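You operate a simulated robot arm through the tools that you are given. There is no shell and no other tool.

The job below is to be done with a simulated robot arm. You get a single attempt, and the scene is never put back.

Task
Wet the scrub pad and scrub both ink stains off the cleaning bench.
Fine: wet it on the blue tray; put the pad back. Set down upright: scrub pad. What is to be rubbed or washed off counts as gone when no trace of it is left.

The check looks at the end state, three seconds after you hand in, the way a careful person would. Anything else that was tipped, shoved, dropped, spilled or broken makes it a failure.

Robot
A 7-joint arm with a two-finger parallel gripper on a trunk, on a base that moves. Base frame: it is fixed to the floor where the robot stands at the start and does not move with it; the origin is under the middle of the robot, x ahead of it, y to its left, z up. Units: cm, rad, N and s.
It reaches about 111.2 cm from its shoulder. Its first joint turns from -2.897 to 2.897 rad. Places, roughly: black ink stain [140, 60, 80]; blue ink stain [170, 60, 80]; scrub pad [200, 50, 75]; wet pad tray [200, 70, 80]. Payload 3.43 kg.
Tool frame: the origin (TCP) lies between the finger pads and is the grasp point; the fingertips stand 3.4 cm ahead of it; z points along the fingers, y is the line along which they close. Largest opening 12.8 cm; finger width 2.4, thickness 1.2; the body of the gripper, 4.8 by 13 cm, starts 9.6 cm behind the TCP.
Orientation is told as [roll, pitch, yaw] about the base's x, y, z axes, in that order, counted from this pose: with the fingers straight down and closing along the base's y, the tool's x points along the base's -x, its y along +y and its z along -z.

Tools
- The arm moves only by the tool step_arm. Its argument "deltas" is a list of rows, each an object of numbers (a shift or turn left out is 0, a gripper value left out holds the last): "x", "y", "z": the shift along the base's x, y, z in cm; "wx", "wy", "wz": the turn, a rotation vector about the base's x, y, z in rad; "gripper": the gripper command, from -1 (shut) to 1 (fully open), values between in proportion. In form: [{"x": .., "y": .., "z": .., "wx": .., "wy": .., "wz": .., "gripper": ..}, ...]. A call has 1 to 20 rows; each row shifts and turns the commanded pose from where the row before left it. Each row takes 0.2 s and may step no farther than 5 cm and 0.15 rad from the row before; otherwise, or with a gripper value out of range, the whole call is refused. Where a pose cannot be reached the arm comes as near as it can. A force on the tool above 40 N (or 10 N above the force at the start of the call, whichever is more), or a blocked arm, ends the call early, and 0.2 s more pass. Each finger travels about 15.3 cm/s and halts on what it meets, pressing with about 24 N; the grip force reading is that of the motor and also rises with nothing between the fingers. The clock runs only during rows and for 0.2 s after the last one: add rows that do not move to give the fingers time. It gives the time, the measured TCP pose, the force on the tool (base axes), the opening and the grip force at its end, in the units of the frame above (readings bear some noise), with the torque about the TCP (base axes, N m) and any sound that the robot's microphone picked up.
- Cameras (640 x 400 px; columns grow to the right, rows downward): "scene" is now at [19.82, 18.69, 138.05]; the picture's right is [-0.20, -0.98, 0.00], its down [-0.44, 0.09, -0.89] and it looks along [0.88, -0.18, -0.45] (base axes); focal length 285 px, centre (320, 200). "wrist" rides on the gripper at [7.6, -1.1, -16] in the tool frame; the picture's right is [0.15, 0.99, 0.00], its down [-0.88, 0.13, -0.46] and it looks along [-0.45, 0.07, 0.89] (tool axes); focal length 234 px, centre (320, 200). There is no depth. A picture from a camera that has moved, and an enlarged one, comes with that camera's place and axes in the base frame and with its lens. The place of the scene camera against the robot may be out by one fixed shift of up to 1.8 cm in any direction.
- get_image(camera): a new picture of that camera. It takes no simulated time.
- roll_base(legs): drives the robot by 1 to 6 legs, each [ahead, turn to the left] in cm and rad, along the robot's own axes; the way and the turn of a leg run together, so that a leg with both is an arc; at most 150 cm and 3.142 rad a leg. The arm and the cameras ride along, it lands a little off, and it stops where it bumps. It gives what a move gives.
- pan_tilt(pan, tilt): turns the head with the scene camera to pan (to the left, within 2.094 rad either way) and tilt (down, from -0.506 to 1.204), counted from straight ahead of the robot. It gives what a move gives.
- inspect(camera, box): a new picture of the part [left, top, right, bottom] of that camera's present view, enlarged. It takes no simulated time.
- hand_in(): hands the job in; it is judged then, once.

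Nothing tells you exact positions but the pictures and the camera data. Unless the task says otherwise, let go and move clear before handing in.

The tools are called after "Emit:" as name(argument=value, ...) on one line, values as JSON. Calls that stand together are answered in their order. step_arm: Moves the arm, as the interface text tells. Its arguments: {"type":"object","properties":{"deltas":{"type":"array","items":{"type":"object","properties":{"x":{"type":"number"},"y":{"type":"number"},"z":{"type":"number"},"wx":{"type":"number"},"wy":{"type":"number"},"wz":{"type":"number"},"gripper":{"type":"number"}}}}},"required":["deltas"]} The other tools are called the same way: roll_base (legs) drives the base; pan_tilt (pan, tilt) turns the head that bears the scene camera; get_image (camera) takes a picture; inspect (camera, box) takes an enlarged picture of a part of a camera's view; hand_in () hands the job in.

At the start:

```text
time_s: 0.0
ee_pos: [57.8, 12.96, 111.65]
ee_rot: [0.0, 0.0, 0.009]
contact_force: [0.1, -0.1, -0.8]
wrist_torque: [-0.01, 0.02, 0.02]
gripper_width: 12.8
finger_force: 0.1
robot x, y, heading: [-0.26, -1.46, -0.002]
head pan, tilt (commanded): [-0.201, 0.45]
```

scene: 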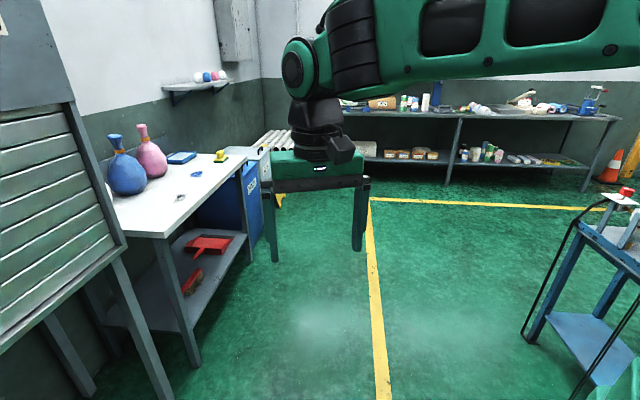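
wrist: 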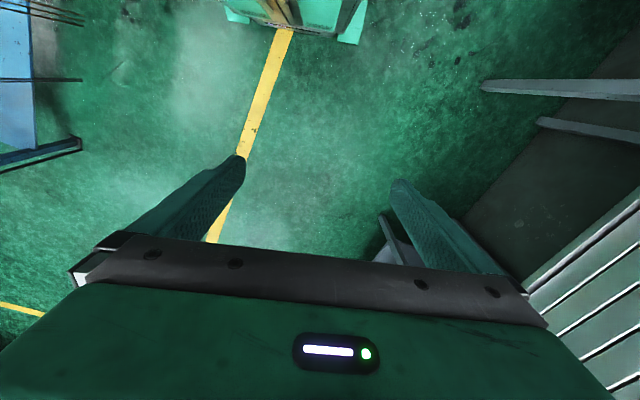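

I see a bench on the left with two vases, a blue tray, a yellow pad near the right end and what look like stains. I'll take a closer look before driving.

Emit:
inspect(camera="scene", box=[90, 110, 290, 250])

Emit:
get_image(camera="scene")

```text
2.86 times, centred on (190, 180) of scene
camera zoom: at [19.82, 18.69, 138.05], right [-0.2, -0.98, 0.0], down [-0.44, 0.09, -0.89], along [0.88, -0.18, -0.45], focal length 813 px, centre (691, 257)
```

zoom: 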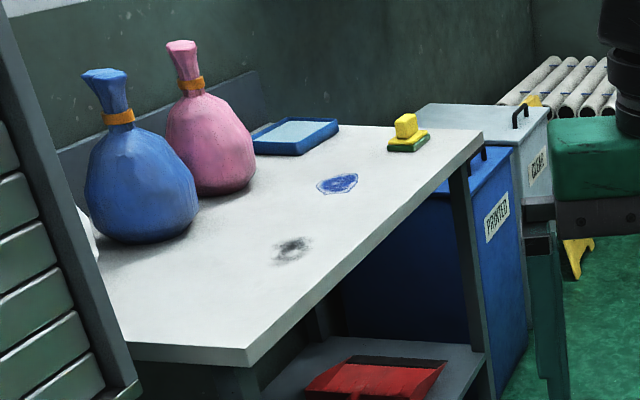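

```text
taken
camera scene: at [19.82, 18.69, 138.05], right [-0.2, -0.98, 0.0], down [-0.44, 0.09, -0.89], along [0.88, -0.18, -0.45], focal length 285 px, centre (320, 200)
```

scene: 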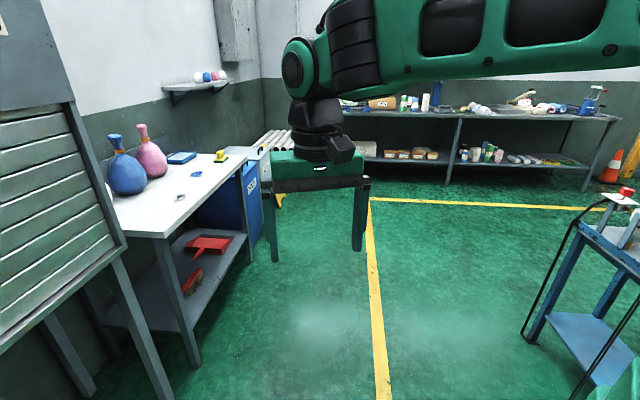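

The bench appears to run from about (117,57) to (210,30) at its front edge, turned roughly -0.28 rad. Vases stand at the back, with the pad and tray at the far end. I'll drive alongside it on the clear floor and look again.

Emit:
roll_base(legs=[[0, -0.06], [130, 0]])

Emit:
pan_tilt(pan=1.2, tilt=0.75)

Emit:
get_image(camera="scene")

```text
time_s: 7.2
ee_pos: [188.87, 1.71, 112.33]
ee_rot: [0.002, -0.014, -0.05]
contact_force: [-0.8, -0.6, 0.1]
wrist_torque: [0.0, -0.02, 0.0]
gripper_width: 12.81
finger_force: 0.0
robot x, y, heading: [131.14, -9.33, -0.062]
head pan, tilt (commanded): [-0.201, 0.45]
```

```text
time_s: 8.7
ee_pos: [187.5, 1.69, 113.15]
ee_rot: [0.002, -0.026, -0.053]
contact_force: [0.5, -0.3, 0.6]
wrist_torque: [0.0, 0.02, -0.01]
gripper_width: 12.81
finger_force: 0.0
robot x, y, heading: [131.36, -9.25, -0.059]
head pan, tilt (commanded): [1.201, 0.75]
```

```text
taken
camera scene: at [147.39, 19.43, 135.48], right [0.91, -0.42, -0.01], down [-0.29, -0.62, -0.73], along [0.3, 0.67, -0.69], focal length 285 px, centre (320, 200)
```

scene: 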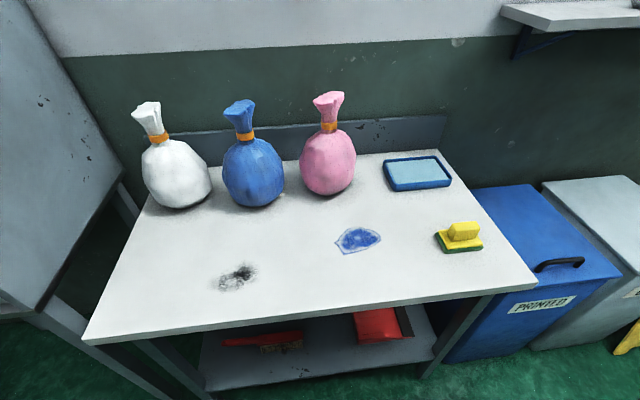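

From here the bench top is at about z=81. By my estimate the black stain is near (145,57), the blue stain near (174,56), the pad near (196,45) and the tray near (204,70). I'll drive a bit further along and turn to face the bench.

Emit:
roll_base(legs=[[27, 0], [0, 1.32]])

Emit:
pan_tilt(pan=-0.1, tilt=0.8)

Emit:
get_image(camera="scene")

Emit:
get_image(camera="wrist")

```text
time_s: 14.3
ee_pos: [161.34, 46.22, 113.09]
ee_rot: [0.0, -0.026, 1.271]
contact_force: [-0.4, 0.6, -0.5]
wrist_torque: [0.03, -0.01, -0.01]
gripper_width: 12.8
finger_force: 0.1
robot x, y, heading: [159.97, -11.45, 1.261]
head pan, tilt (commanded): [1.201, 0.75]
```

```text
time_s: 15.8
ee_pos: [160.89, 44.8, 113.7]
ee_rot: [0.001, -0.037, 1.27]
contact_force: [0.2, 0.1, 0.3]
wrist_torque: [0.03, -0.05, 0.03]
gripper_width: 12.79
finger_force: 0.0
robot x, y, heading: [159.77, -11.33, 1.263]
head pan, tilt (commanded): [-0.099, 0.799]
```

```text
taken
camera scene: at [144.19, 11.9, 135.02], right [0.92, -0.4, 0.0], down [-0.29, -0.67, -0.69], along [0.27, 0.63, -0.73], focal length 285 px, centre (320, 200)
```

scene: 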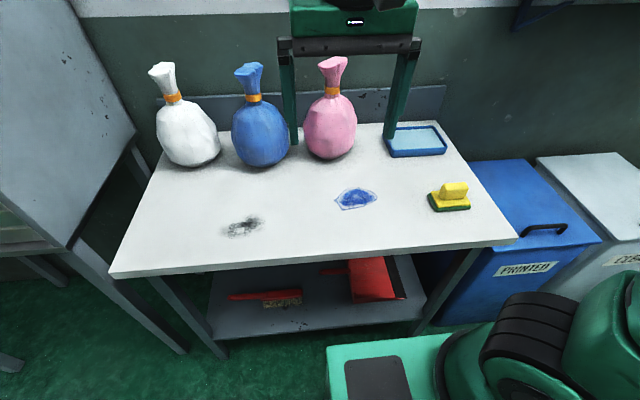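

```text
taken
camera wrist: at [159.53, 36.67, 129.3], right [-0.99, 0.15, -0.01], down [0.13, 0.86, 0.49], along [0.08, 0.48, -0.87], focal length 234 px, centre (320, 200)
```

wrist: 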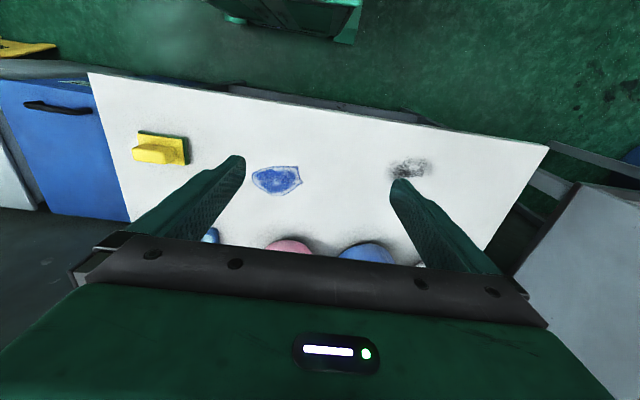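

I'm now facing the bench about 50 cm from its edge, with everything visible in both cameras. I'll zoom in on the pad, the tray and the stains to get their shape and orientation.

Emit:
inspect(camera="scene", box=[360, 110, 520, 230])

Emit:
inspect(camera="wrist", box=[100, 100, 260, 200])

Emit:
inspect(camera="scene", box=[200, 160, 400, 260])

```text
3.33 times, centred on (440, 170) of scene
camera zoom: at [144.19, 11.9, 135.02], right [0.92, -0.4, 0.0], down [-0.29, -0.67, -0.69], along [0.27, 0.63, -0.73], focal length 949 px, centre (-80, 300)
```

zoom: 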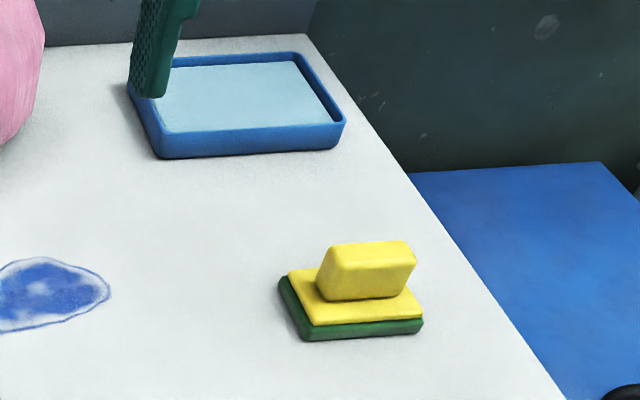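

```text
4.00 times, centred on (180, 150) of wrist
camera zoom: at [159.53, 36.67, 129.3], right [-0.99, 0.15, -0.01], down [0.13, 0.86, 0.49], along [0.08, 0.48, -0.87], focal length 937 px, centre (880, 400)
```

zoom: 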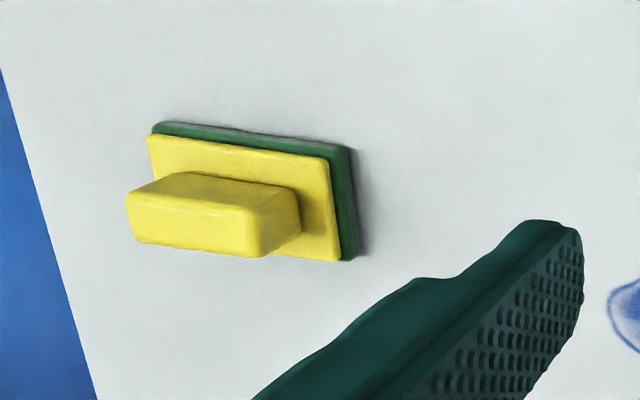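

```text
3.20 times, centred on (300, 210) of scene
camera zoom: at [144.19, 11.9, 135.02], right [0.92, -0.4, 0.0], down [-0.29, -0.67, -0.69], along [0.27, 0.63, -0.73], focal length 911 px, centre (384, 168)
```

zoom: 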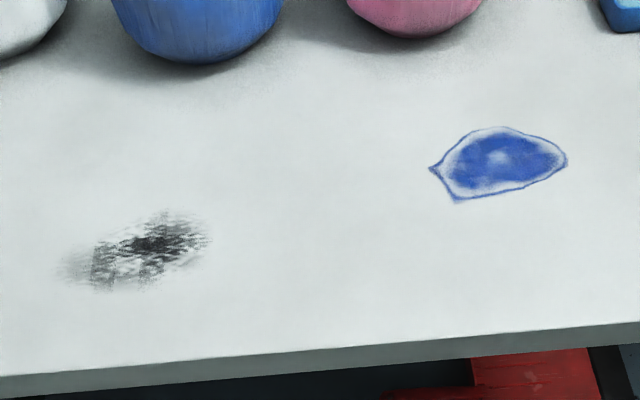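

The pad is about 8.6 x 5.5 cm, centred near (193.3, 46), with its long side turned about -0.3 rad to match the bench. It has a handle about 3 cm thick on top, up to z≈87.4. I'll move above it and turn the gripper -1.57 rad so the fingers close across the handle.

Emit:
step_arm(deltas=[{"x": 2.5, "y": 0, "z": 0, "wz": -0.13}, {"x": 2.5, "wz": -0.13}, {"x": 2.5, "wz": -0.13}, {"x": 2.5, "wz": -0.13}])

```text
time_s: 16.8
ee_pos: [171.0, 44.88, 113.7]
ee_rot: [0.001, -0.038, 0.747]
contact_force: [0.2, 0.0, 0.5]
wrist_torque: [-0.01, 0.0, 0.03]
gripper_width: 12.8
finger_force: 0.3
robot x, y, heading: [160.08, -11.33, 1.261]
head pan, tilt (commanded): [-0.099, 0.799]
```

The arm follows well. I'll finish the turn above the pad, take out the slight tool tilt, and come down to about z=105.

Emit:
step_arm(deltas=[{"x": 2.0, "y": 0.1, "wx": -0.026, "wy": 0.028}, {"x": 2.54, "y": 0.12, "z": -1.1, "wz": -0.131}, {"x": 2.54, "y": 0.12, "z": -1.1, "wz": -0.131}, {"x": 2.54, "y": 0.12, "z": -1.1, "wz": -0.131}, {"x": 2.54, "y": 0.12, "z": -1.1, "wz": -0.131}, {"x": 2.54, "y": 0.12, "z": -1.1, "wz": -0.131}, {"x": 2.54, "y": 0.12, "z": -1.1, "wz": -0.131}, {"x": 2.54, "y": 0.12, "z": -1.1, "wz": -0.131}, {"x": 2.54, "y": 0.12, "z": -1.1, "wz": -0.131}])

Emit:
get_image(camera="wrist")

Emit:
get_image(camera="scene")

```text
time_s: 18.8
ee_pos: [193.27, 45.98, 104.87]
ee_rot: [0.001, -0.001, -0.302]
contact_force: [-0.1, -0.5, 0.3]
wrist_torque: [0.0, 0.0, 0.03]
gripper_width: 12.78
finger_force: 0.0
robot x, y, heading: [159.51, -11.83, 1.267]
head pan, tilt (commanded): [-0.099, 0.799]
```

```text
taken
camera wrist: at [185.68, 47.05, 120.78], right [0.15, 0.99, 0.0], down [0.88, -0.14, 0.46], along [0.45, -0.07, -0.89], focal length 234 px, centre (320, 200)
```

wrist: 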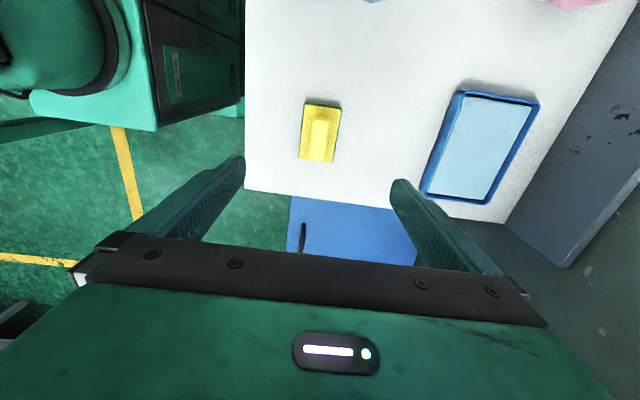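

```text
taken
camera scene: at [144.18, 11.88, 135.02], right [0.92, -0.4, 0.0], down [-0.29, -0.67, -0.69], along [0.27, 0.63, -0.73], focal length 285 px, centre (320, 200)
```

scene: 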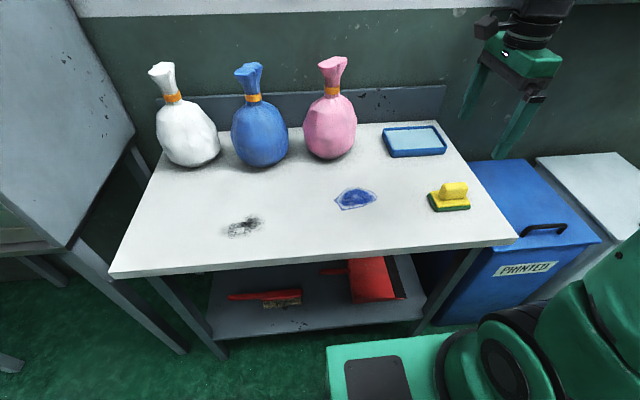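

The gripper is above the pad with the right yaw. I'll zoom the wrist view to refine where the pad and tray are.

Emit:
inspect(camera="wrist", box=[270, 80, 370, 180])

Emit:
inspect(camera="wrist", box=[400, 70, 560, 220])

```text
4.00 times, centred on (320, 130) of wrist
camera zoom: at [185.68, 47.05, 120.78], right [0.15, 0.99, 0.0], down [0.88, -0.14, 0.46], along [0.45, -0.07, -0.89], focal length 937 px, centre (320, 480)
```

zoom: 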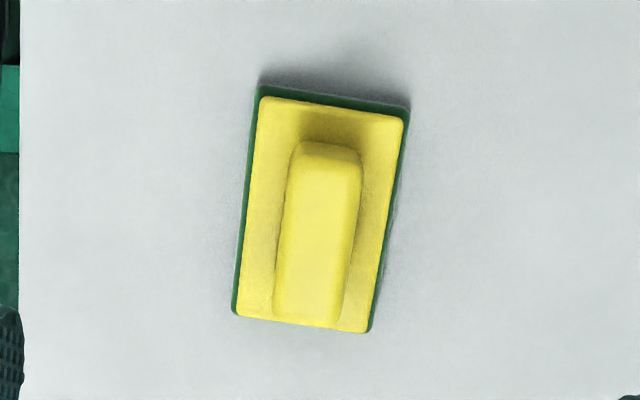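

```text
2.67 times, centred on (480, 145) of wrist
camera zoom: at [185.68, 47.05, 120.78], right [0.15, 0.99, 0.0], down [0.88, -0.14, 0.46], along [0.45, -0.07, -0.89], focal length 624 px, centre (-107, 347)
```

zoom: 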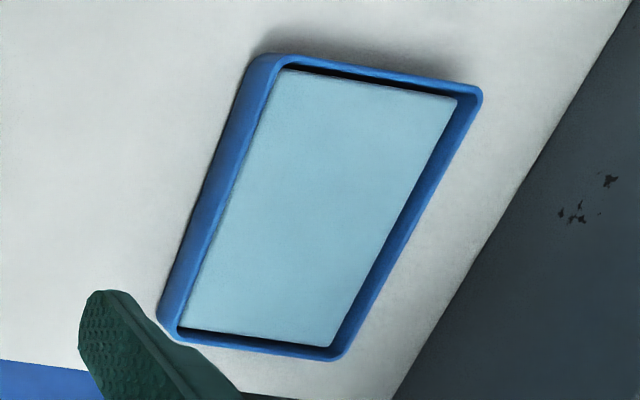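

The pad's centre works out at (193.25, 45.9) with yaw about -0.30, and the handle is under the gripper. The tray's centre is near (200.5, 71.6). I'll descend straight onto the handle with the fingers open.

Emit:
step_arm(deltas=[{"z": -3, "gripper": 1}, {"z": -3}, {"z": -3}, {"z": -3}, {"z": -2.5}, {"z": -1.5}, {"z": -0.9}, {"z": 0}])

Emit:
get_image(camera="wrist")

Emit:
inspect(camera="scene", box=[370, 100, 550, 230])

```text
time_s: 20.6
ee_pos: [193.14, 45.96, 87.85]
ee_rot: [-0.001, -0.001, -0.298]
contact_force: [0.0, -0.3, 0.6]
wrist_torque: [0.01, -0.02, -0.01]
gripper_width: 12.8
finger_force: 0.0
robot x, y, heading: [159.53, -11.42, 1.262]
head pan, tilt (commanded): [-0.099, 0.799]
```

```text
taken
camera wrist: at [185.61, 47.02, 103.82], right [0.15, 0.99, 0.0], down [0.88, -0.13, 0.46], along [0.45, -0.07, -0.89], focal length 234 px, centre (320, 200)
```

wrist: 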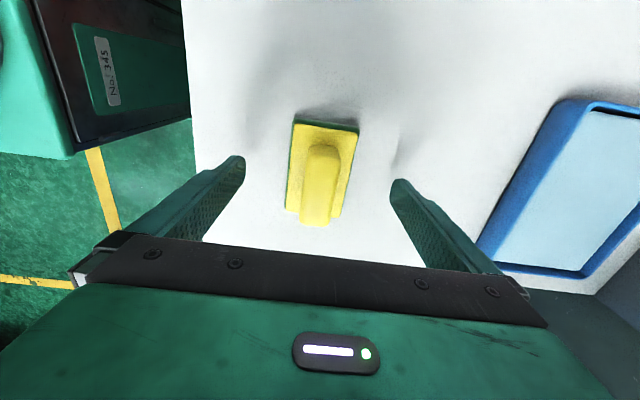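

```text
3.08 times, centred on (460, 165) of scene
camera zoom: at [144.2, 11.91, 135.02], right [0.92, -0.4, 0.0], down [-0.29, -0.67, -0.69], along [0.27, 0.63, -0.73], focal length 876 px, centre (-111, 308)
```

zoom: 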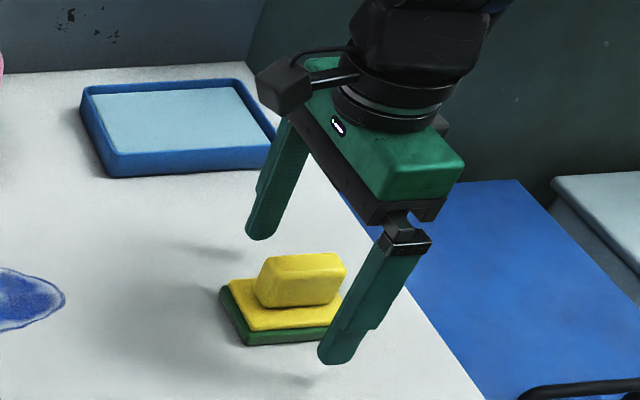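

The fingers straddle the handle evenly with the tips just above the plate. I'll lower by 0.3 cm and close gently in stages.

Emit:
step_arm(deltas=[{"z": -0.3}, {"gripper": 0.4}, {"gripper": -0.1}, {"gripper": -0.4}, {"gripper": -0.55}, {"gripper": -0.7}, {"gripper": -0.85}, {"gripper": -1}, {"gripper": -1}, {"gripper": -1}])

Emit:
get_image(camera="wrist")

Emit:
inspect(camera="scene", box=[370, 100, 550, 230])

```text
time_s: 22.8
ee_pos: [193.21, 45.93, 87.61]
ee_rot: [-0.002, 0.0, -0.299]
contact_force: [-1.2, 0.2, 0.1]
wrist_torque: [0.01, 0.01, 0.0]
gripper_width: 2.52
finger_force: 24.3
robot x, y, heading: [159.91, -11.15, 1.263]
head pan, tilt (commanded): [-0.099, 0.799]
```

```text
taken
camera wrist: at [185.6, 47.03, 103.55], right [0.15, 0.99, 0.0], down [0.88, -0.13, 0.46], along [0.45, -0.07, -0.89], focal length 234 px, centre (320, 200)
```

wrist: 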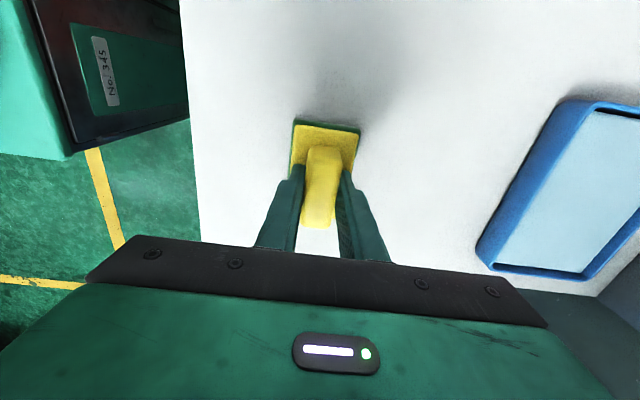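

```text
3.08 times, centred on (460, 165) of scene
camera zoom: at [144.2, 11.91, 135.02], right [0.92, -0.4, 0.0], down [-0.29, -0.67, -0.69], along [0.27, 0.63, -0.73], focal length 876 px, centre (-111, 308)
```

zoom: 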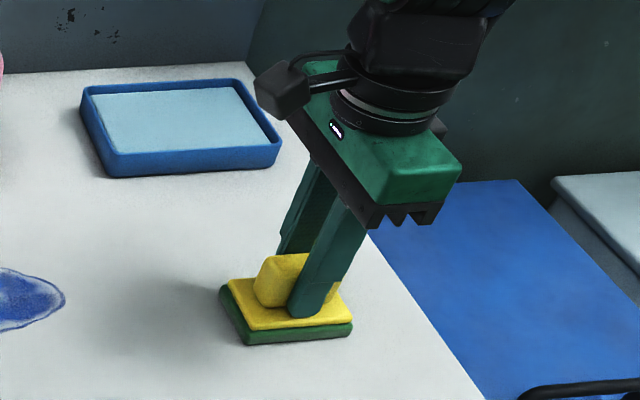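

I have the handle: opening 2.5 cm, grip force about 24 N, with the pad resting on the bench at TCP z≈87.6. I'll lift it 12 cm and carry it over the middle of the tray.

Emit:
step_arm(deltas=[{"z": 1}, {"z": 2.5}, {"z": 3}, {"z": 3}, {"z": 2.5}, {"x": 0.9, "y": 3.2}, {"x": 0.9, "y": 3.2}, {"x": 0.9, "y": 3.2}, {"x": 0.9, "y": 3.2}, {"x": 0.9, "y": 3.2}, {"x": 0.9, "y": 3.2}, {"x": 0.9, "y": 3.2}, {"x": 0.8, "y": 2.9}, {"z": 0}])

Emit:
get_image(camera="wrist")

Emit:
get_image(camera="scene")

```text
time_s: 25.8
ee_pos: [200.42, 71.23, 99.6]
ee_rot: [-0.002, 0.0, -0.298]
contact_force: [-1.0, 0.6, -1.0]
wrist_torque: [-0.03, 0.01, 0.01]
gripper_width: 0.03
finger_force: 23.7
robot x, y, heading: [160.11, -11.67, 1.264]
head pan, tilt (commanded): [-0.099, 0.799]
```

```text
taken
camera wrist: at [192.79, 72.45, 115.5], right [0.15, 0.99, 0.0], down [0.88, -0.13, 0.46], along [0.45, -0.07, -0.89], focal length 234 px, centre (320, 200)
```

wrist: 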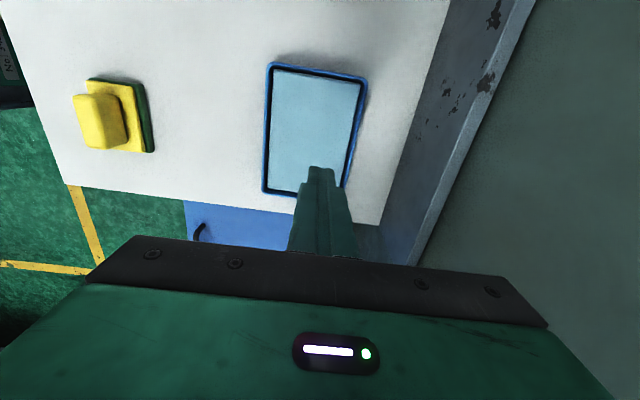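

```text
taken
camera scene: at [144.2, 11.91, 135.02], right [0.92, -0.4, 0.0], down [-0.29, -0.67, -0.69], along [0.27, 0.63, -0.73], focal length 285 px, centre (320, 200)
```

scene: 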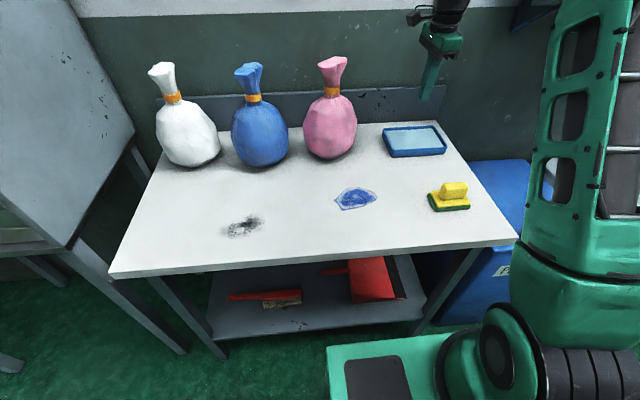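

The pad slipped out during the lift: the gripper reads 0.03 cm and the pad is still on the bench. I'll check whether it moved and how the handle is shaped.

Emit:
inspect(camera="wrist", box=[50, 60, 170, 170])

Emit:
inspect(camera="scene", box=[410, 165, 490, 225])

```text
3.64 times, centred on (110, 115) of wrist
camera zoom: at [192.79, 72.45, 115.5], right [0.15, 0.99, 0.0], down [0.88, -0.13, 0.46], along [0.45, -0.07, -0.89], focal length 852 px, centre (1084, 509)
```

zoom: 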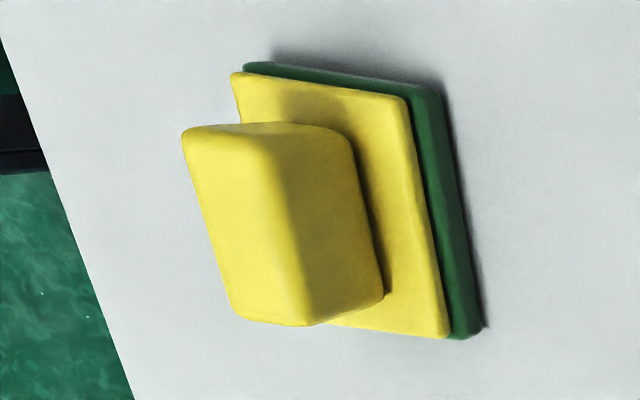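

```text
6.67 times, centred on (450, 195) of scene
camera zoom: at [144.2, 11.91, 135.02], right [0.92, -0.4, 0.0], down [-0.29, -0.67, -0.69], along [0.27, 0.63, -0.73], focal length 1897 px, centre (-547, 233)
```

zoom: 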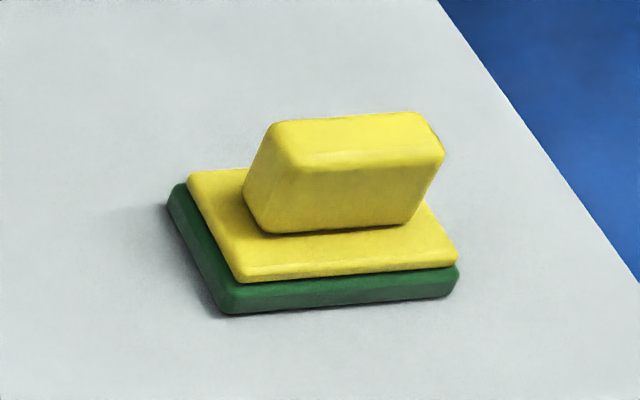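

The pad hasn't moved, and the handle has straight sides and stands from about z=83.5 to 87. I gripped only its upper part with the fingertips, so it slid out at once. I'll go back, come down with a narrow opening until the tips nearly meet the plate, and grip as deep as I can.

Emit:
step_arm(deltas=[{"x": -0.9, "y": -3.2, "gripper": -0.44}, {"x": -0.9, "y": -3.2}, {"x": -0.9, "y": -3.2}, {"x": -0.9, "y": -3.2}, {"x": -0.9, "y": -3.2}, {"x": -0.9, "y": -3.2}, {"x": -0.9, "y": -3.2}, {"x": -0.9, "y": -2.9}, {"z": 0}])

Emit:
inspect(camera="wrist", box=[220, 90, 420, 220])

```text
time_s: 27.8
ee_pos: [193.14, 45.75, 99.66]
ee_rot: [-0.002, 0.001, -0.299]
contact_force: [-0.2, 0.2, -0.5]
wrist_torque: [0.01, 0.01, -0.02]
gripper_width: 3.56
finger_force: 0.0
robot x, y, heading: [160.37, -11.16, 1.261]
head pan, tilt (commanded): [-0.099, 0.799]
```

```text
3.08 times, centred on (320, 155) of wrist
camera zoom: at [185.55, 46.96, 115.57], right [0.15, 0.99, 0.0], down [0.88, -0.13, 0.46], along [0.45, -0.07, -0.89], focal length 720 px, centre (320, 338)
```

zoom: 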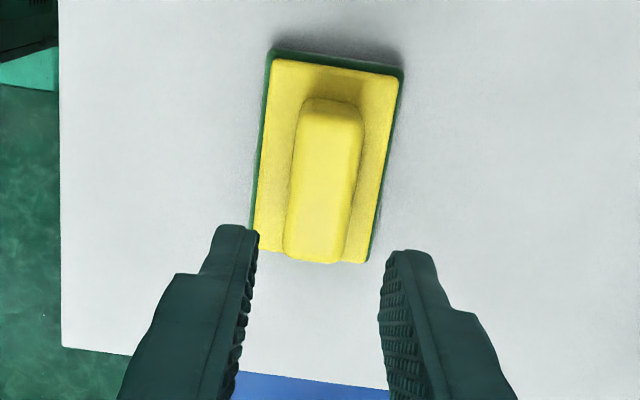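

The handle sits about 0.3 cm further from me than the TCP, so I'll shift by that much and descend to just above the previous grip depth.

Emit:
step_arm(deltas=[{"x": 0.07, "y": 0.24, "z": -1}, {"z": -3}, {"z": -3}, {"z": -2.5}, {"z": -1.5}, {"z": -0.8}, {"z": 0}])

Emit:
get_image(camera="wrist")

Emit:
inspect(camera="scene", box=[390, 140, 510, 230])

```text
time_s: 29.4
ee_pos: [193.06, 46.12, 87.89]
ee_rot: [-0.003, 0.0, -0.298]
contact_force: [-0.8, -0.4, -0.1]
wrist_torque: [0.03, 0.01, -0.02]
gripper_width: 3.59
finger_force: 0.0
robot x, y, heading: [159.67, -11.45, 1.257]
head pan, tilt (commanded): [-0.099, 0.799]
```

```text
taken
camera wrist: at [185.56, 47.22, 103.75], right [0.15, 0.99, 0.0], down [0.88, -0.13, 0.46], along [0.45, -0.07, -0.89], focal length 234 px, centre (320, 200)
```

wrist: 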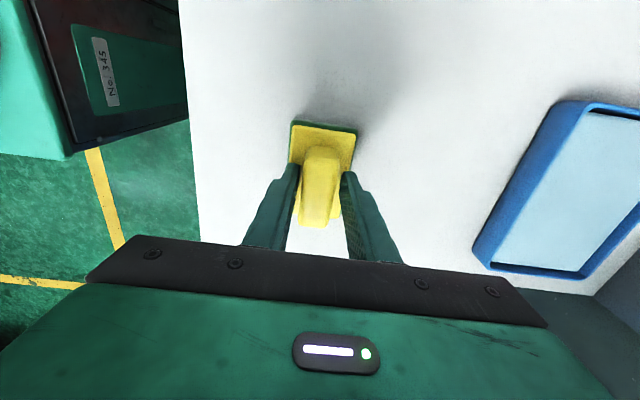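

```text
4.44 times, centred on (450, 185) of scene
camera zoom: at [144.2, 11.91, 135.02], right [0.92, -0.4, 0.0], down [-0.29, -0.67, -0.69], along [0.27, 0.63, -0.73], focal length 1265 px, centre (-258, 267)
```

zoom: 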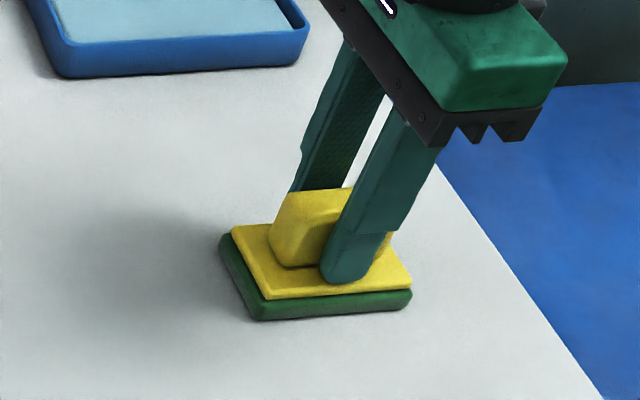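

The fingers are around the handle and the tips are close to the plate. I'll probe down in small steps to find the plate by force.

Emit:
step_arm(deltas=[{"z": -0.25}, {"z": -0.25}, {"z": 0}])

```text
time_s: 30.3
ee_pos: [192.88, 45.09, 88.25]
ee_rot: [0.015, -0.003, -0.302]
contact_force: [0.6, 1.6, -0.8]
wrist_torque: [-0.13, 0.05, -0.03]
gripper_width: 3.58
finger_force: 0.2
robot x, y, heading: [159.77, -11.48, 1.26]
head pan, tilt (commanded): [-0.099, 0.799]
stopped in row 3: the force on the tool passed its limit at 41 N (the readings are from after the stop); the commanded pose is now the measured one
```

The tips met the plate hard at about TCP z=87.5, and the arm backed off and shifted about 1 cm. I'll check that the pad hasn't been disturbed.

Emit:
get_image(camera="wrist")

Emit:
inspect(camera="scene", box=[390, 140, 510, 230])

```text
taken
camera wrist: at [185.23, 46.08, 104.1], right [0.15, 0.99, 0.01], down [0.88, -0.14, 0.46], along [0.45, -0.06, -0.89], focal length 234 px, centre (320, 200)
```

wrist: 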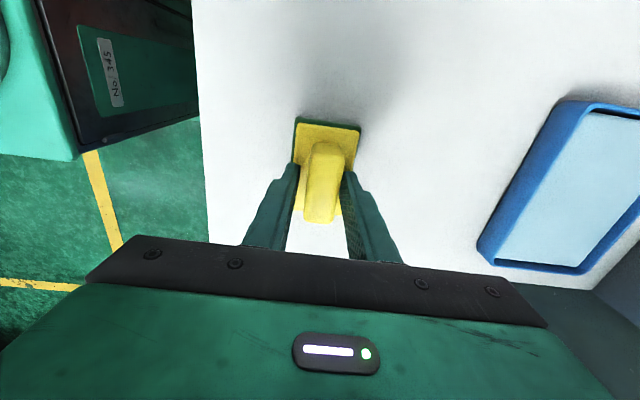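

```text
4.44 times, centred on (450, 185) of scene
camera zoom: at [144.24, 11.99, 135.0], right [0.92, -0.4, 0.0], down [-0.29, -0.67, -0.69], along [0.27, 0.63, -0.73], focal length 1265 px, centre (-258, 267)
```

zoom: 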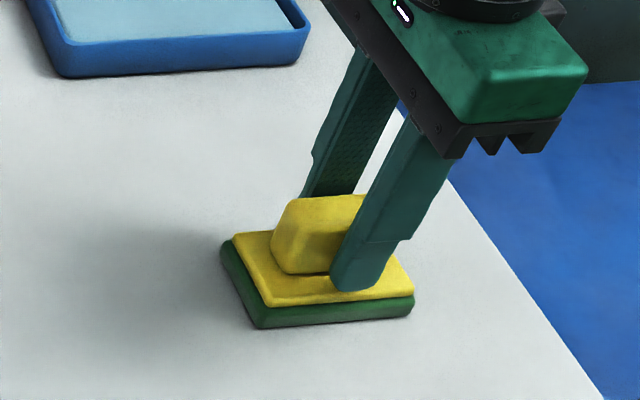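

The pad shifted only a few millimetres and is still upright. The plate top is therefore at about z=84.1, so my first grip depth was already near the maximum. I'll rise clear, straighten the tool and re-centre on the handle.

Emit:
step_arm(deltas=[{"z": 0.5}, {"z": 1.5}, {"z": 3}, {"z": 3}, {"x": 0.2, "y": 0.6, "wx": -0.015, "wy": 0.003, "wz": 0.003}, {"z": 0}])

Emit:
inspect(camera="wrist", box=[220, 90, 420, 220])

Emit:
inspect(camera="scene", box=[390, 140, 510, 230])

```text
time_s: 31.7
ee_pos: [193.13, 45.82, 96.2]
ee_rot: [0.001, -0.001, -0.298]
contact_force: [-0.7, -0.4, -1.0]
wrist_torque: [-0.03, -0.01, 0.01]
gripper_width: 3.56
finger_force: 0.1
robot x, y, heading: [159.63, -11.21, 1.261]
head pan, tilt (commanded): [-0.099, 0.799]
```

```text
3.08 times, centred on (320, 155) of wrist
camera zoom: at [185.44, 46.92, 112.12], right [0.15, 0.99, 0.0], down [0.88, -0.13, 0.46], along [0.45, -0.07, -0.89], focal length 720 px, centre (320, 338)
```

zoom: 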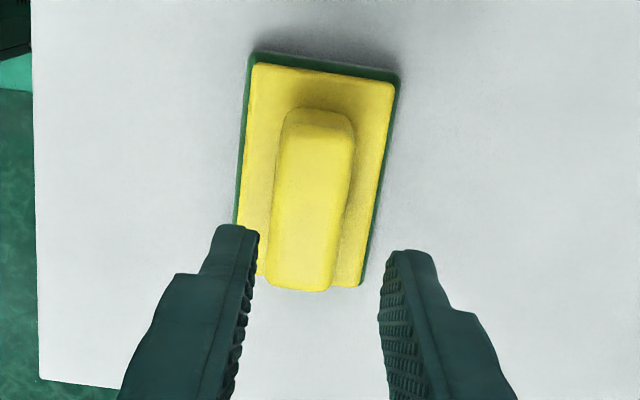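

```text
4.44 times, centred on (450, 185) of scene
camera zoom: at [144.19, 11.9, 135.02], right [0.92, -0.4, 0.0], down [-0.29, -0.67, -0.69], along [0.27, 0.63, -0.73], focal length 1265 px, centre (-258, 267)
```

zoom: 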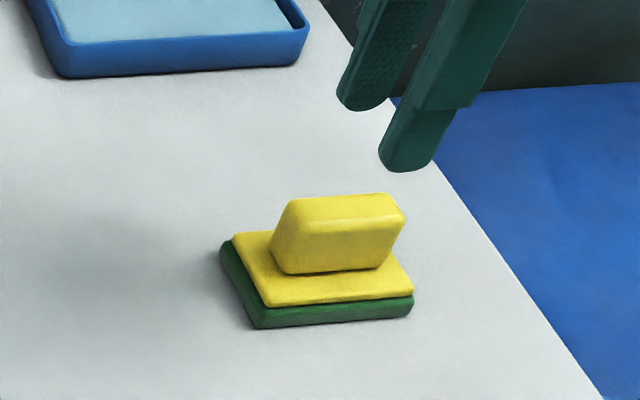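

The pad is now at about (192.8, 45.5) with yaw -0.28, moved roughly 5 mm; I'll put it back at its original spot at the end. I'll re-centre, descend to z≈87.75, close, hold, and lift very slowly.

Emit:
step_arm(deltas=[{"x": -0.33, "y": -0.32, "wz": 0.015}, {"z": -2.5}, {"z": -2.5}, {"z": -2}, {"z": -1}, {"z": -0.45}, {"z": 0}])

Emit:
inspect(camera="wrist", box=[220, 90, 420, 220])

```text
time_s: 33.3
ee_pos: [192.82, 45.42, 87.74]
ee_rot: [-0.001, -0.002, -0.283]
contact_force: [0.4, 0.6, -0.1]
wrist_torque: [-0.03, 0.0, -0.04]
gripper_width: 3.59
finger_force: 0.1
robot x, y, heading: [160.17, -10.95, 1.266]
head pan, tilt (commanded): [-0.099, 0.799]
```

```text
3.08 times, centred on (320, 155) of wrist
camera zoom: at [185.12, 46.44, 103.67], right [0.13, 0.99, 0.0], down [0.88, -0.12, 0.46], along [0.45, -0.06, -0.89], focal length 720 px, centre (320, 338)
```

zoom: 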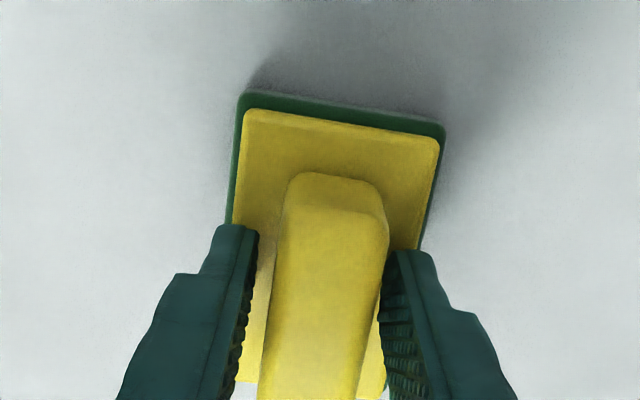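

The right finger sits closer to the handle, so I'll shift about 0.25 cm toward it. Then I'll close fully, hold for a second, and check before lifting.

Emit:
step_arm(deltas=[{"x": 0.07, "y": 0.24}, {"gripper": -0.55}, {"gripper": -0.65}, {"gripper": -0.8}, {"gripper": -1}, {"gripper": -1}, {"gripper": -1}, {"gripper": -1}, {"gripper": -1}])

Emit:
inspect(camera="wrist", box=[220, 90, 420, 220])

```text
time_s: 35.3
ee_pos: [192.91, 45.69, 87.81]
ee_rot: [0.0, 0.0, -0.279]
contact_force: [0.8, 0.5, 0.6]
wrist_torque: [-0.03, 0.0, 0.02]
gripper_width: 2.54
finger_force: 24.7
robot x, y, heading: [160.02, -11.18, 1.262]
head pan, tilt (commanded): [-0.099, 0.799]
```

```text
3.08 times, centred on (320, 155) of wrist
camera zoom: at [185.19, 46.68, 103.69], right [0.13, 0.99, 0.0], down [0.88, -0.12, 0.46], along [0.45, -0.06, -0.89], focal length 720 px, centre (320, 338)
```

zoom: 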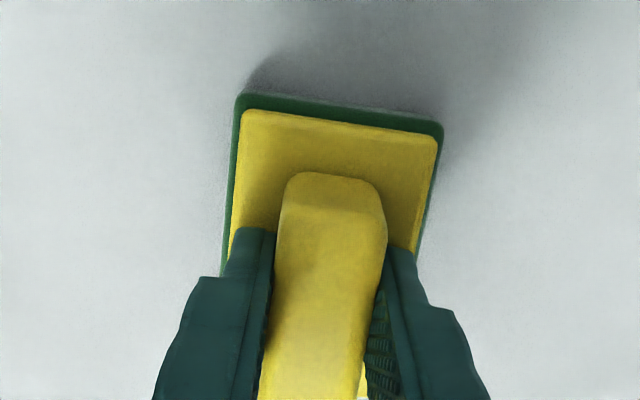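

The grip reads 2.54 cm at 24.7 N. I'll lift just 0.6 cm very slowly and check whether the pad comes along.

Emit:
step_arm(deltas=[{"z": 0.1, "gripper": -1}, {"z": 0.1}, {"z": 0.1}, {"z": 0.15}, {"z": 0.15}, {"z": 0}, {"z": 0}])

Emit:
inspect(camera="wrist", box=[220, 90, 420, 220])

Emit:
inspect(camera="scene", box=[390, 140, 510, 230])

```text
time_s: 36.9
ee_pos: [192.78, 45.56, 88.49]
ee_rot: [0.0, -0.001, -0.282]
contact_force: [-0.9, 0.3, -1.3]
wrist_torque: [0.01, 0.0, -0.02]
gripper_width: 2.51
finger_force: 24.0
robot x, y, heading: [159.83, -11.44, 1.265]
head pan, tilt (commanded): [-0.099, 0.799]
```

```text
3.08 times, centred on (320, 155) of wrist
camera zoom: at [185.18, 46.65, 104.28], right [0.13, 0.99, 0.0], down [0.88, -0.12, 0.46], along [0.45, -0.06, -0.89], focal length 720 px, centre (320, 338)
```

zoom: 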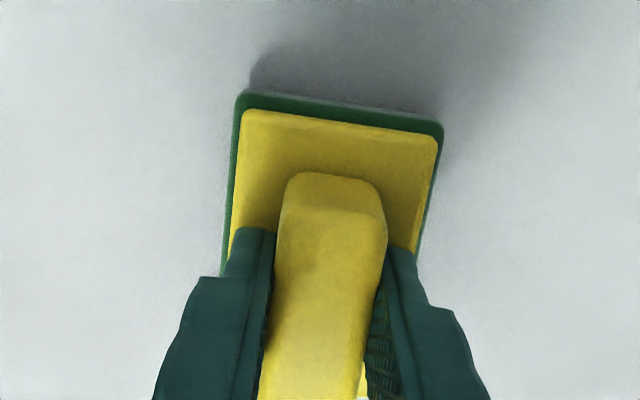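

```text
4.44 times, centred on (450, 185) of scene
camera zoom: at [144.2, 11.91, 135.02], right [0.92, -0.4, 0.0], down [-0.29, -0.67, -0.69], along [0.27, 0.63, -0.73], focal length 1265 px, centre (-258, 267)
```

zoom: 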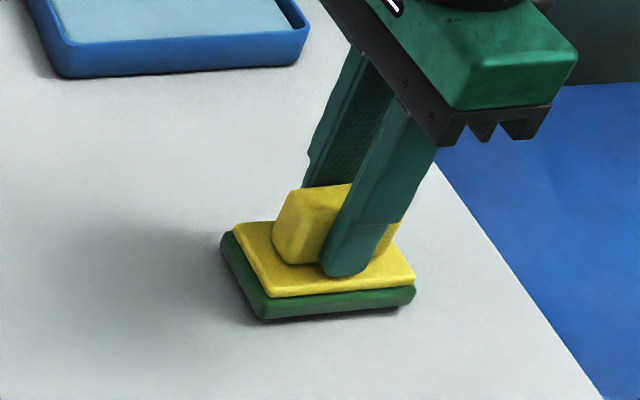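

The pad is lifted with the gripper this time and sits unchanged in the wrist view. I'll keep raising it gently and check as I go.

Emit:
step_arm(deltas=[{"z": 0.2, "gripper": -1}, {"z": 0.3}, {"z": 0.4}, {"z": 0.5}, {"z": 0.5}, {"z": 0.5}, {"z": 0.4}, {"z": 0.2}, {"z": 0}])

Emit:
inspect(camera="wrist", box=[220, 90, 420, 220])

Emit:
inspect(camera="scene", box=[390, 140, 510, 230])

```text
time_s: 38.9
ee_pos: [192.84, 45.62, 91.38]
ee_rot: [0.0, -0.002, -0.281]
contact_force: [0.5, 0.7, -0.3]
wrist_torque: [-0.02, -0.03, 0.01]
gripper_width: 2.51
finger_force: 24.2
robot x, y, heading: [159.79, -11.23, 1.266]
head pan, tilt (commanded): [-0.099, 0.799]
```

```text
3.08 times, centred on (320, 155) of wrist
camera zoom: at [185.17, 46.68, 107.3], right [0.13, 0.99, 0.0], down [0.88, -0.12, 0.46], along [0.45, -0.06, -0.89], focal length 720 px, centre (320, 338)
```

zoom: 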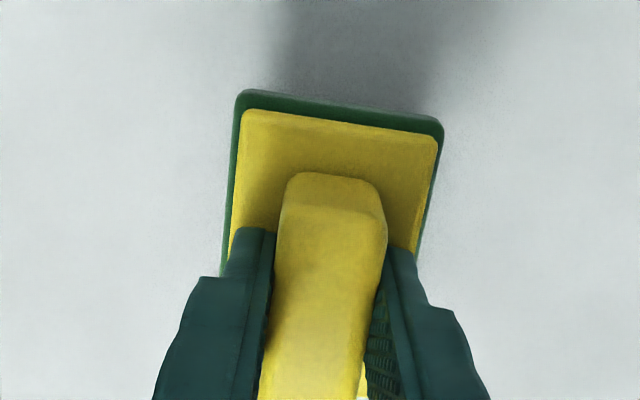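

```text
4.44 times, centred on (450, 185) of scene
camera zoom: at [144.2, 11.91, 135.02], right [0.92, -0.4, 0.0], down [-0.29, -0.67, -0.69], along [0.27, 0.63, -0.73], focal length 1265 px, centre (-258, 267)
```

zoom: 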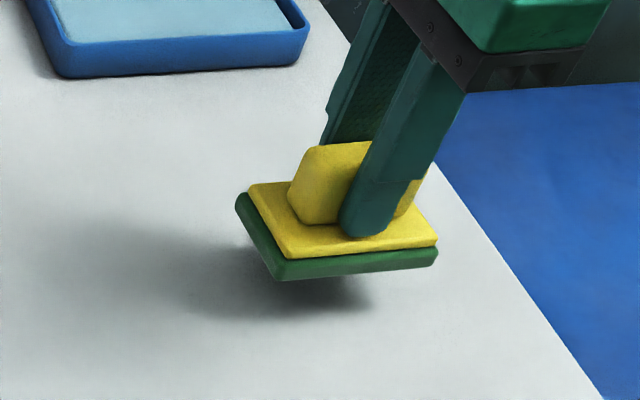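

The pad is now clear of the bench and held steadily. I'll raise it a few more centimetres and carry it slowly to above the tray.

Emit:
step_arm(deltas=[{"z": 0.3, "gripper": -1}, {"z": 0.5}, {"z": 0.6}, {"z": 0.6}, {"z": 0.6}, {"z": 0.6}, {"z": 0.5}, {"z": 0.3}, {"x": 0.1, "y": 0.3}, {"x": 0.2, "y": 0.7}, {"x": 0.3, "y": 1.0}, {"x": 0.4, "y": 1.3}, {"x": 0.4, "y": 1.4}, {"x": 0.4, "y": 1.4}, {"x": 0.4, "y": 1.4}, {"x": 0.4, "y": 1.4}, {"x": 0.4, "y": 1.3}, {"x": 0.3, "y": 1.0}, {"x": 0.2, "y": 0.6}, {"x": 0.1, "y": 0.3}])

Emit:
get_image(camera="wrist")

```text
time_s: 43.1
ee_pos: [196.35, 57.8, 95.41]
ee_rot: [-0.002, 0.0, -0.281]
contact_force: [-0.2, 0.0, -0.9]
wrist_torque: [0.05, -0.04, -0.01]
gripper_width: 2.51
finger_force: 23.6
robot x, y, heading: [159.94, -11.79, 1.261]
head pan, tilt (commanded): [-0.099, 0.799]
```

```text
taken
camera wrist: at [188.73, 58.82, 111.26], right [0.13, 0.99, 0.0], down [0.88, -0.12, 0.46], along [0.45, -0.06, -0.89], focal length 234 px, centre (320, 200)
```

wrist: 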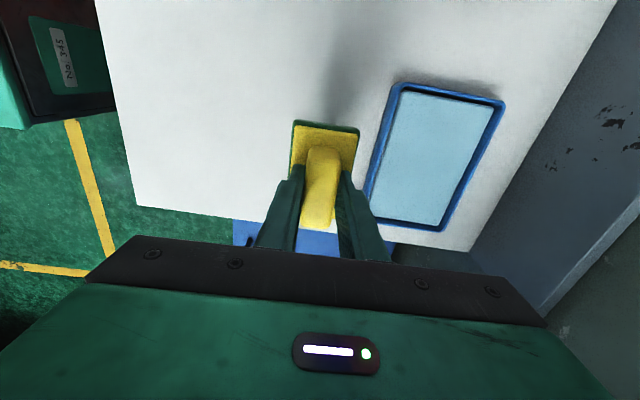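

The pad is still held firmly (2.51 cm). The tray centre now computes to about (200.4, 70.9), so I'll carry on there slowly.

Emit:
step_arm(deltas=[{"x": 0.1, "y": 0.3, "gripper": -1}, {"x": 0.2, "y": 0.7}, {"x": 0.3, "y": 1.1}, {"x": 0.45, "y": 1.4}, {"x": 0.5, "y": 1.6}, {"x": 0.5, "y": 1.6}, {"x": 0.5, "y": 1.6}, {"x": 0.45, "y": 1.5}, {"x": 0.4, "y": 1.4}, {"x": 0.35, "y": 1.0}, {"x": 0.2, "y": 0.6}, {"x": 0.1, "y": 0.3}, {"z": 0}])

Emit:
get_image(camera="wrist")

Emit:
inspect(camera="scene", box=[340, 60, 500, 180])

```text
time_s: 45.9
ee_pos: [200.46, 70.9, 95.35]
ee_rot: [-0.002, -0.003, -0.281]
contact_force: [0.6, 0.2, -0.8]
wrist_torque: [0.05, 0.01, -0.04]
gripper_width: 2.54
finger_force: 24.0
robot x, y, heading: [159.68, -11.13, 1.264]
head pan, tilt (commanded): [-0.099, 0.799]
```

```text
taken
camera wrist: at [192.79, 71.94, 111.28], right [0.13, 0.99, 0.0], down [0.88, -0.12, 0.46], along [0.45, -0.06, -0.89], focal length 234 px, centre (320, 200)
```

wrist: 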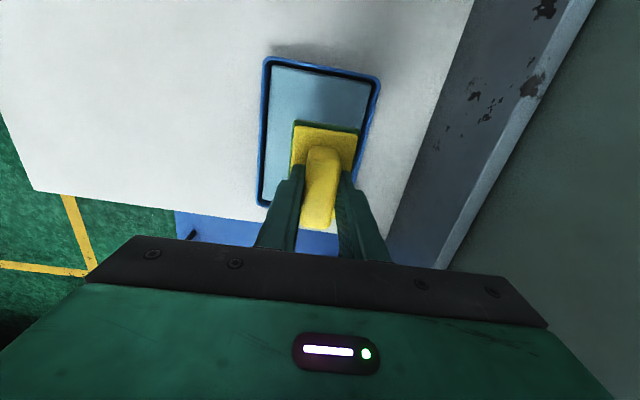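

```text
3.33 times, centred on (420, 120) of scene
camera zoom: at [144.2, 11.92, 135.01], right [0.92, -0.4, 0.0], down [-0.29, -0.67, -0.69], along [0.27, 0.63, -0.73], focal length 949 px, centre (-13, 467)
```

zoom: 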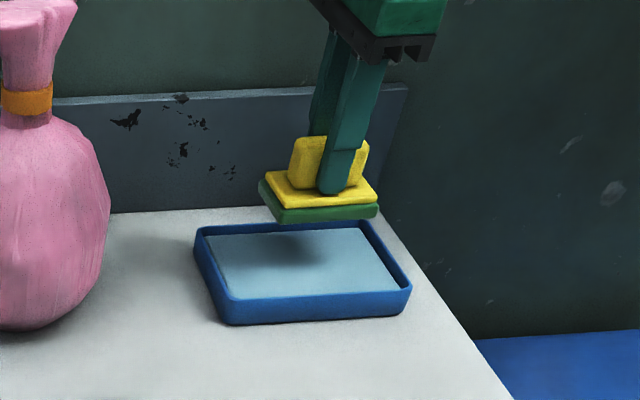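

I'm right above the tray; its centre is about 0.6 cm nearer to me, so I'll trim that. Then I'll lower gently, watching for first contact with the wet surface.

Emit:
step_arm(deltas=[{"x": -0.2, "y": -0.6, "gripper": -1}, {"z": -0.5}, {"z": -0.8}, {"z": -0.8}, {"z": -0.8}, {"z": -0.6}, {"z": -0.4}, {"z": -0.2}, {"z": 0}])

Emit:
inspect(camera="scene", box=[340, 60, 500, 180])

Emit:
inspect(camera="wrist", box=[220, 40, 420, 220])

```text
time_s: 47.9
ee_pos: [200.32, 70.23, 91.29]
ee_rot: [-0.003, -0.004, -0.282]
contact_force: [0.4, 0.2, -1.0]
wrist_torque: [0.0, -0.02, 0.02]
gripper_width: 2.5
finger_force: 24.7
robot x, y, heading: [159.98, -11.5, 1.261]
head pan, tilt (commanded): [-0.099, 0.799]
```

```text
3.33 times, centred on (420, 120) of scene
camera zoom: at [144.2, 11.92, 135.01], right [0.92, -0.4, 0.0], down [-0.29, -0.67, -0.69], along [0.27, 0.63, -0.73], focal length 949 px, centre (-13, 467)
```

zoom: 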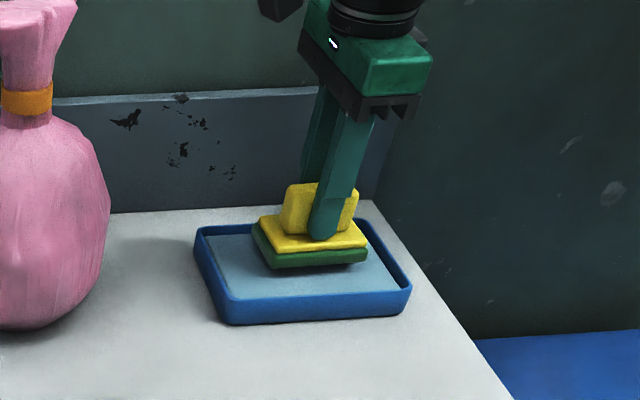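

```text
2.22 times, centred on (320, 130) of wrist
camera zoom: at [192.64, 71.31, 107.19], right [0.13, 0.99, 0.0], down [0.88, -0.12, 0.46], along [0.45, -0.06, -0.89], focal length 520 px, centre (320, 356)
```

zoom: 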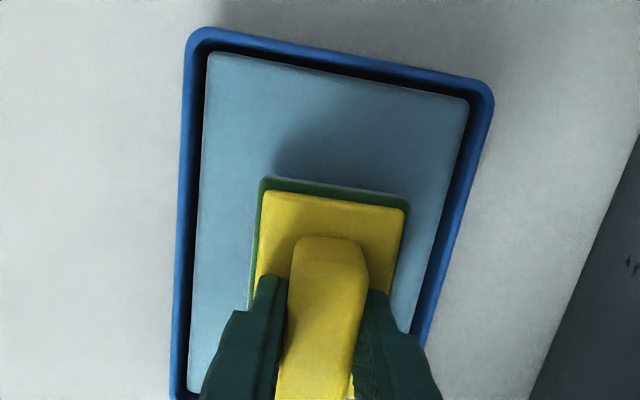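

The pad is inside the tray outline, just above the wet insert. I'll lower in small increments until I feel it.

Emit:
step_arm(deltas=[{"z": -0.2, "gripper": -1}, {"z": -0.2}, {"z": -0.2}, {"z": 0}])

```text
time_s: 48.9
ee_pos: [200.21, 70.43, 90.71]
ee_rot: [0.001, -0.004, -0.28]
contact_force: [-0.4, 0.2, -0.7]
wrist_torque: [0.01, 0.03, 0.0]
gripper_width: 2.52
finger_force: 23.8
robot x, y, heading: [159.74, -11.27, 1.262]
head pan, tilt (commanded): [-0.099, 0.799]
```

Emit:
step_arm(deltas=[{"z": -0.15, "gripper": -1}, {"z": -0.15}, {"z": -0.15}, {"z": 0}])

Emit:
inspect(camera="scene", box=[370, 90, 450, 150])

```text
time_s: 49.9
ee_pos: [200.28, 70.32, 90.28]
ee_rot: [-0.003, -0.005, -0.281]
contact_force: [0.1, 0.0, -0.2]
wrist_torque: [-0.01, -0.02, -0.04]
gripper_width: 2.55
finger_force: 24.3
robot x, y, heading: [159.82, -11.46, 1.263]
head pan, tilt (commanded): [-0.099, 0.799]
```

```text
6.67 times, centred on (410, 120) of scene
camera zoom: at [144.2, 11.92, 135.01], right [0.92, -0.4, 0.0], down [-0.29, -0.67, -0.69], along [0.27, 0.63, -0.73], focal length 1897 px, centre (-280, 733)
```

zoom: 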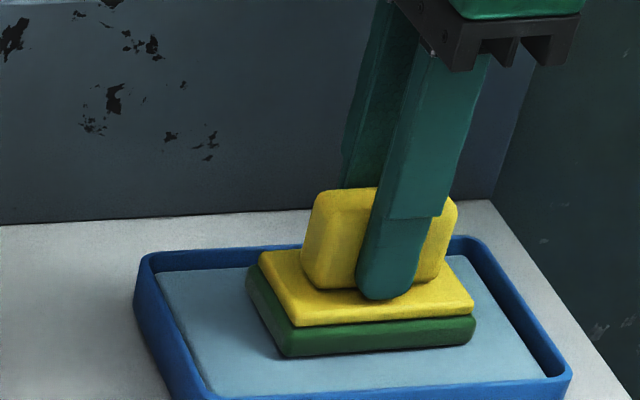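

It is nearly touching, with only a thin shadow under the pad. I'll use 0.1 cm steps now.

Emit:
step_arm(deltas=[{"z": -0.1, "gripper": -1}, {"z": -0.1}, {"z": 0}])

```text
time_s: 50.7
ee_pos: [200.36, 70.19, 90.25]
ee_rot: [0.003, -0.003, -0.279]
contact_force: [-0.3, -2.3, 16.7]
wrist_torque: [-0.11, 0.2, 0.03]
gripper_width: 2.51
finger_force: 24.2
robot x, y, heading: [159.73, -11.39, 1.264]
head pan, tilt (commanded): [-0.099, 0.799]
```

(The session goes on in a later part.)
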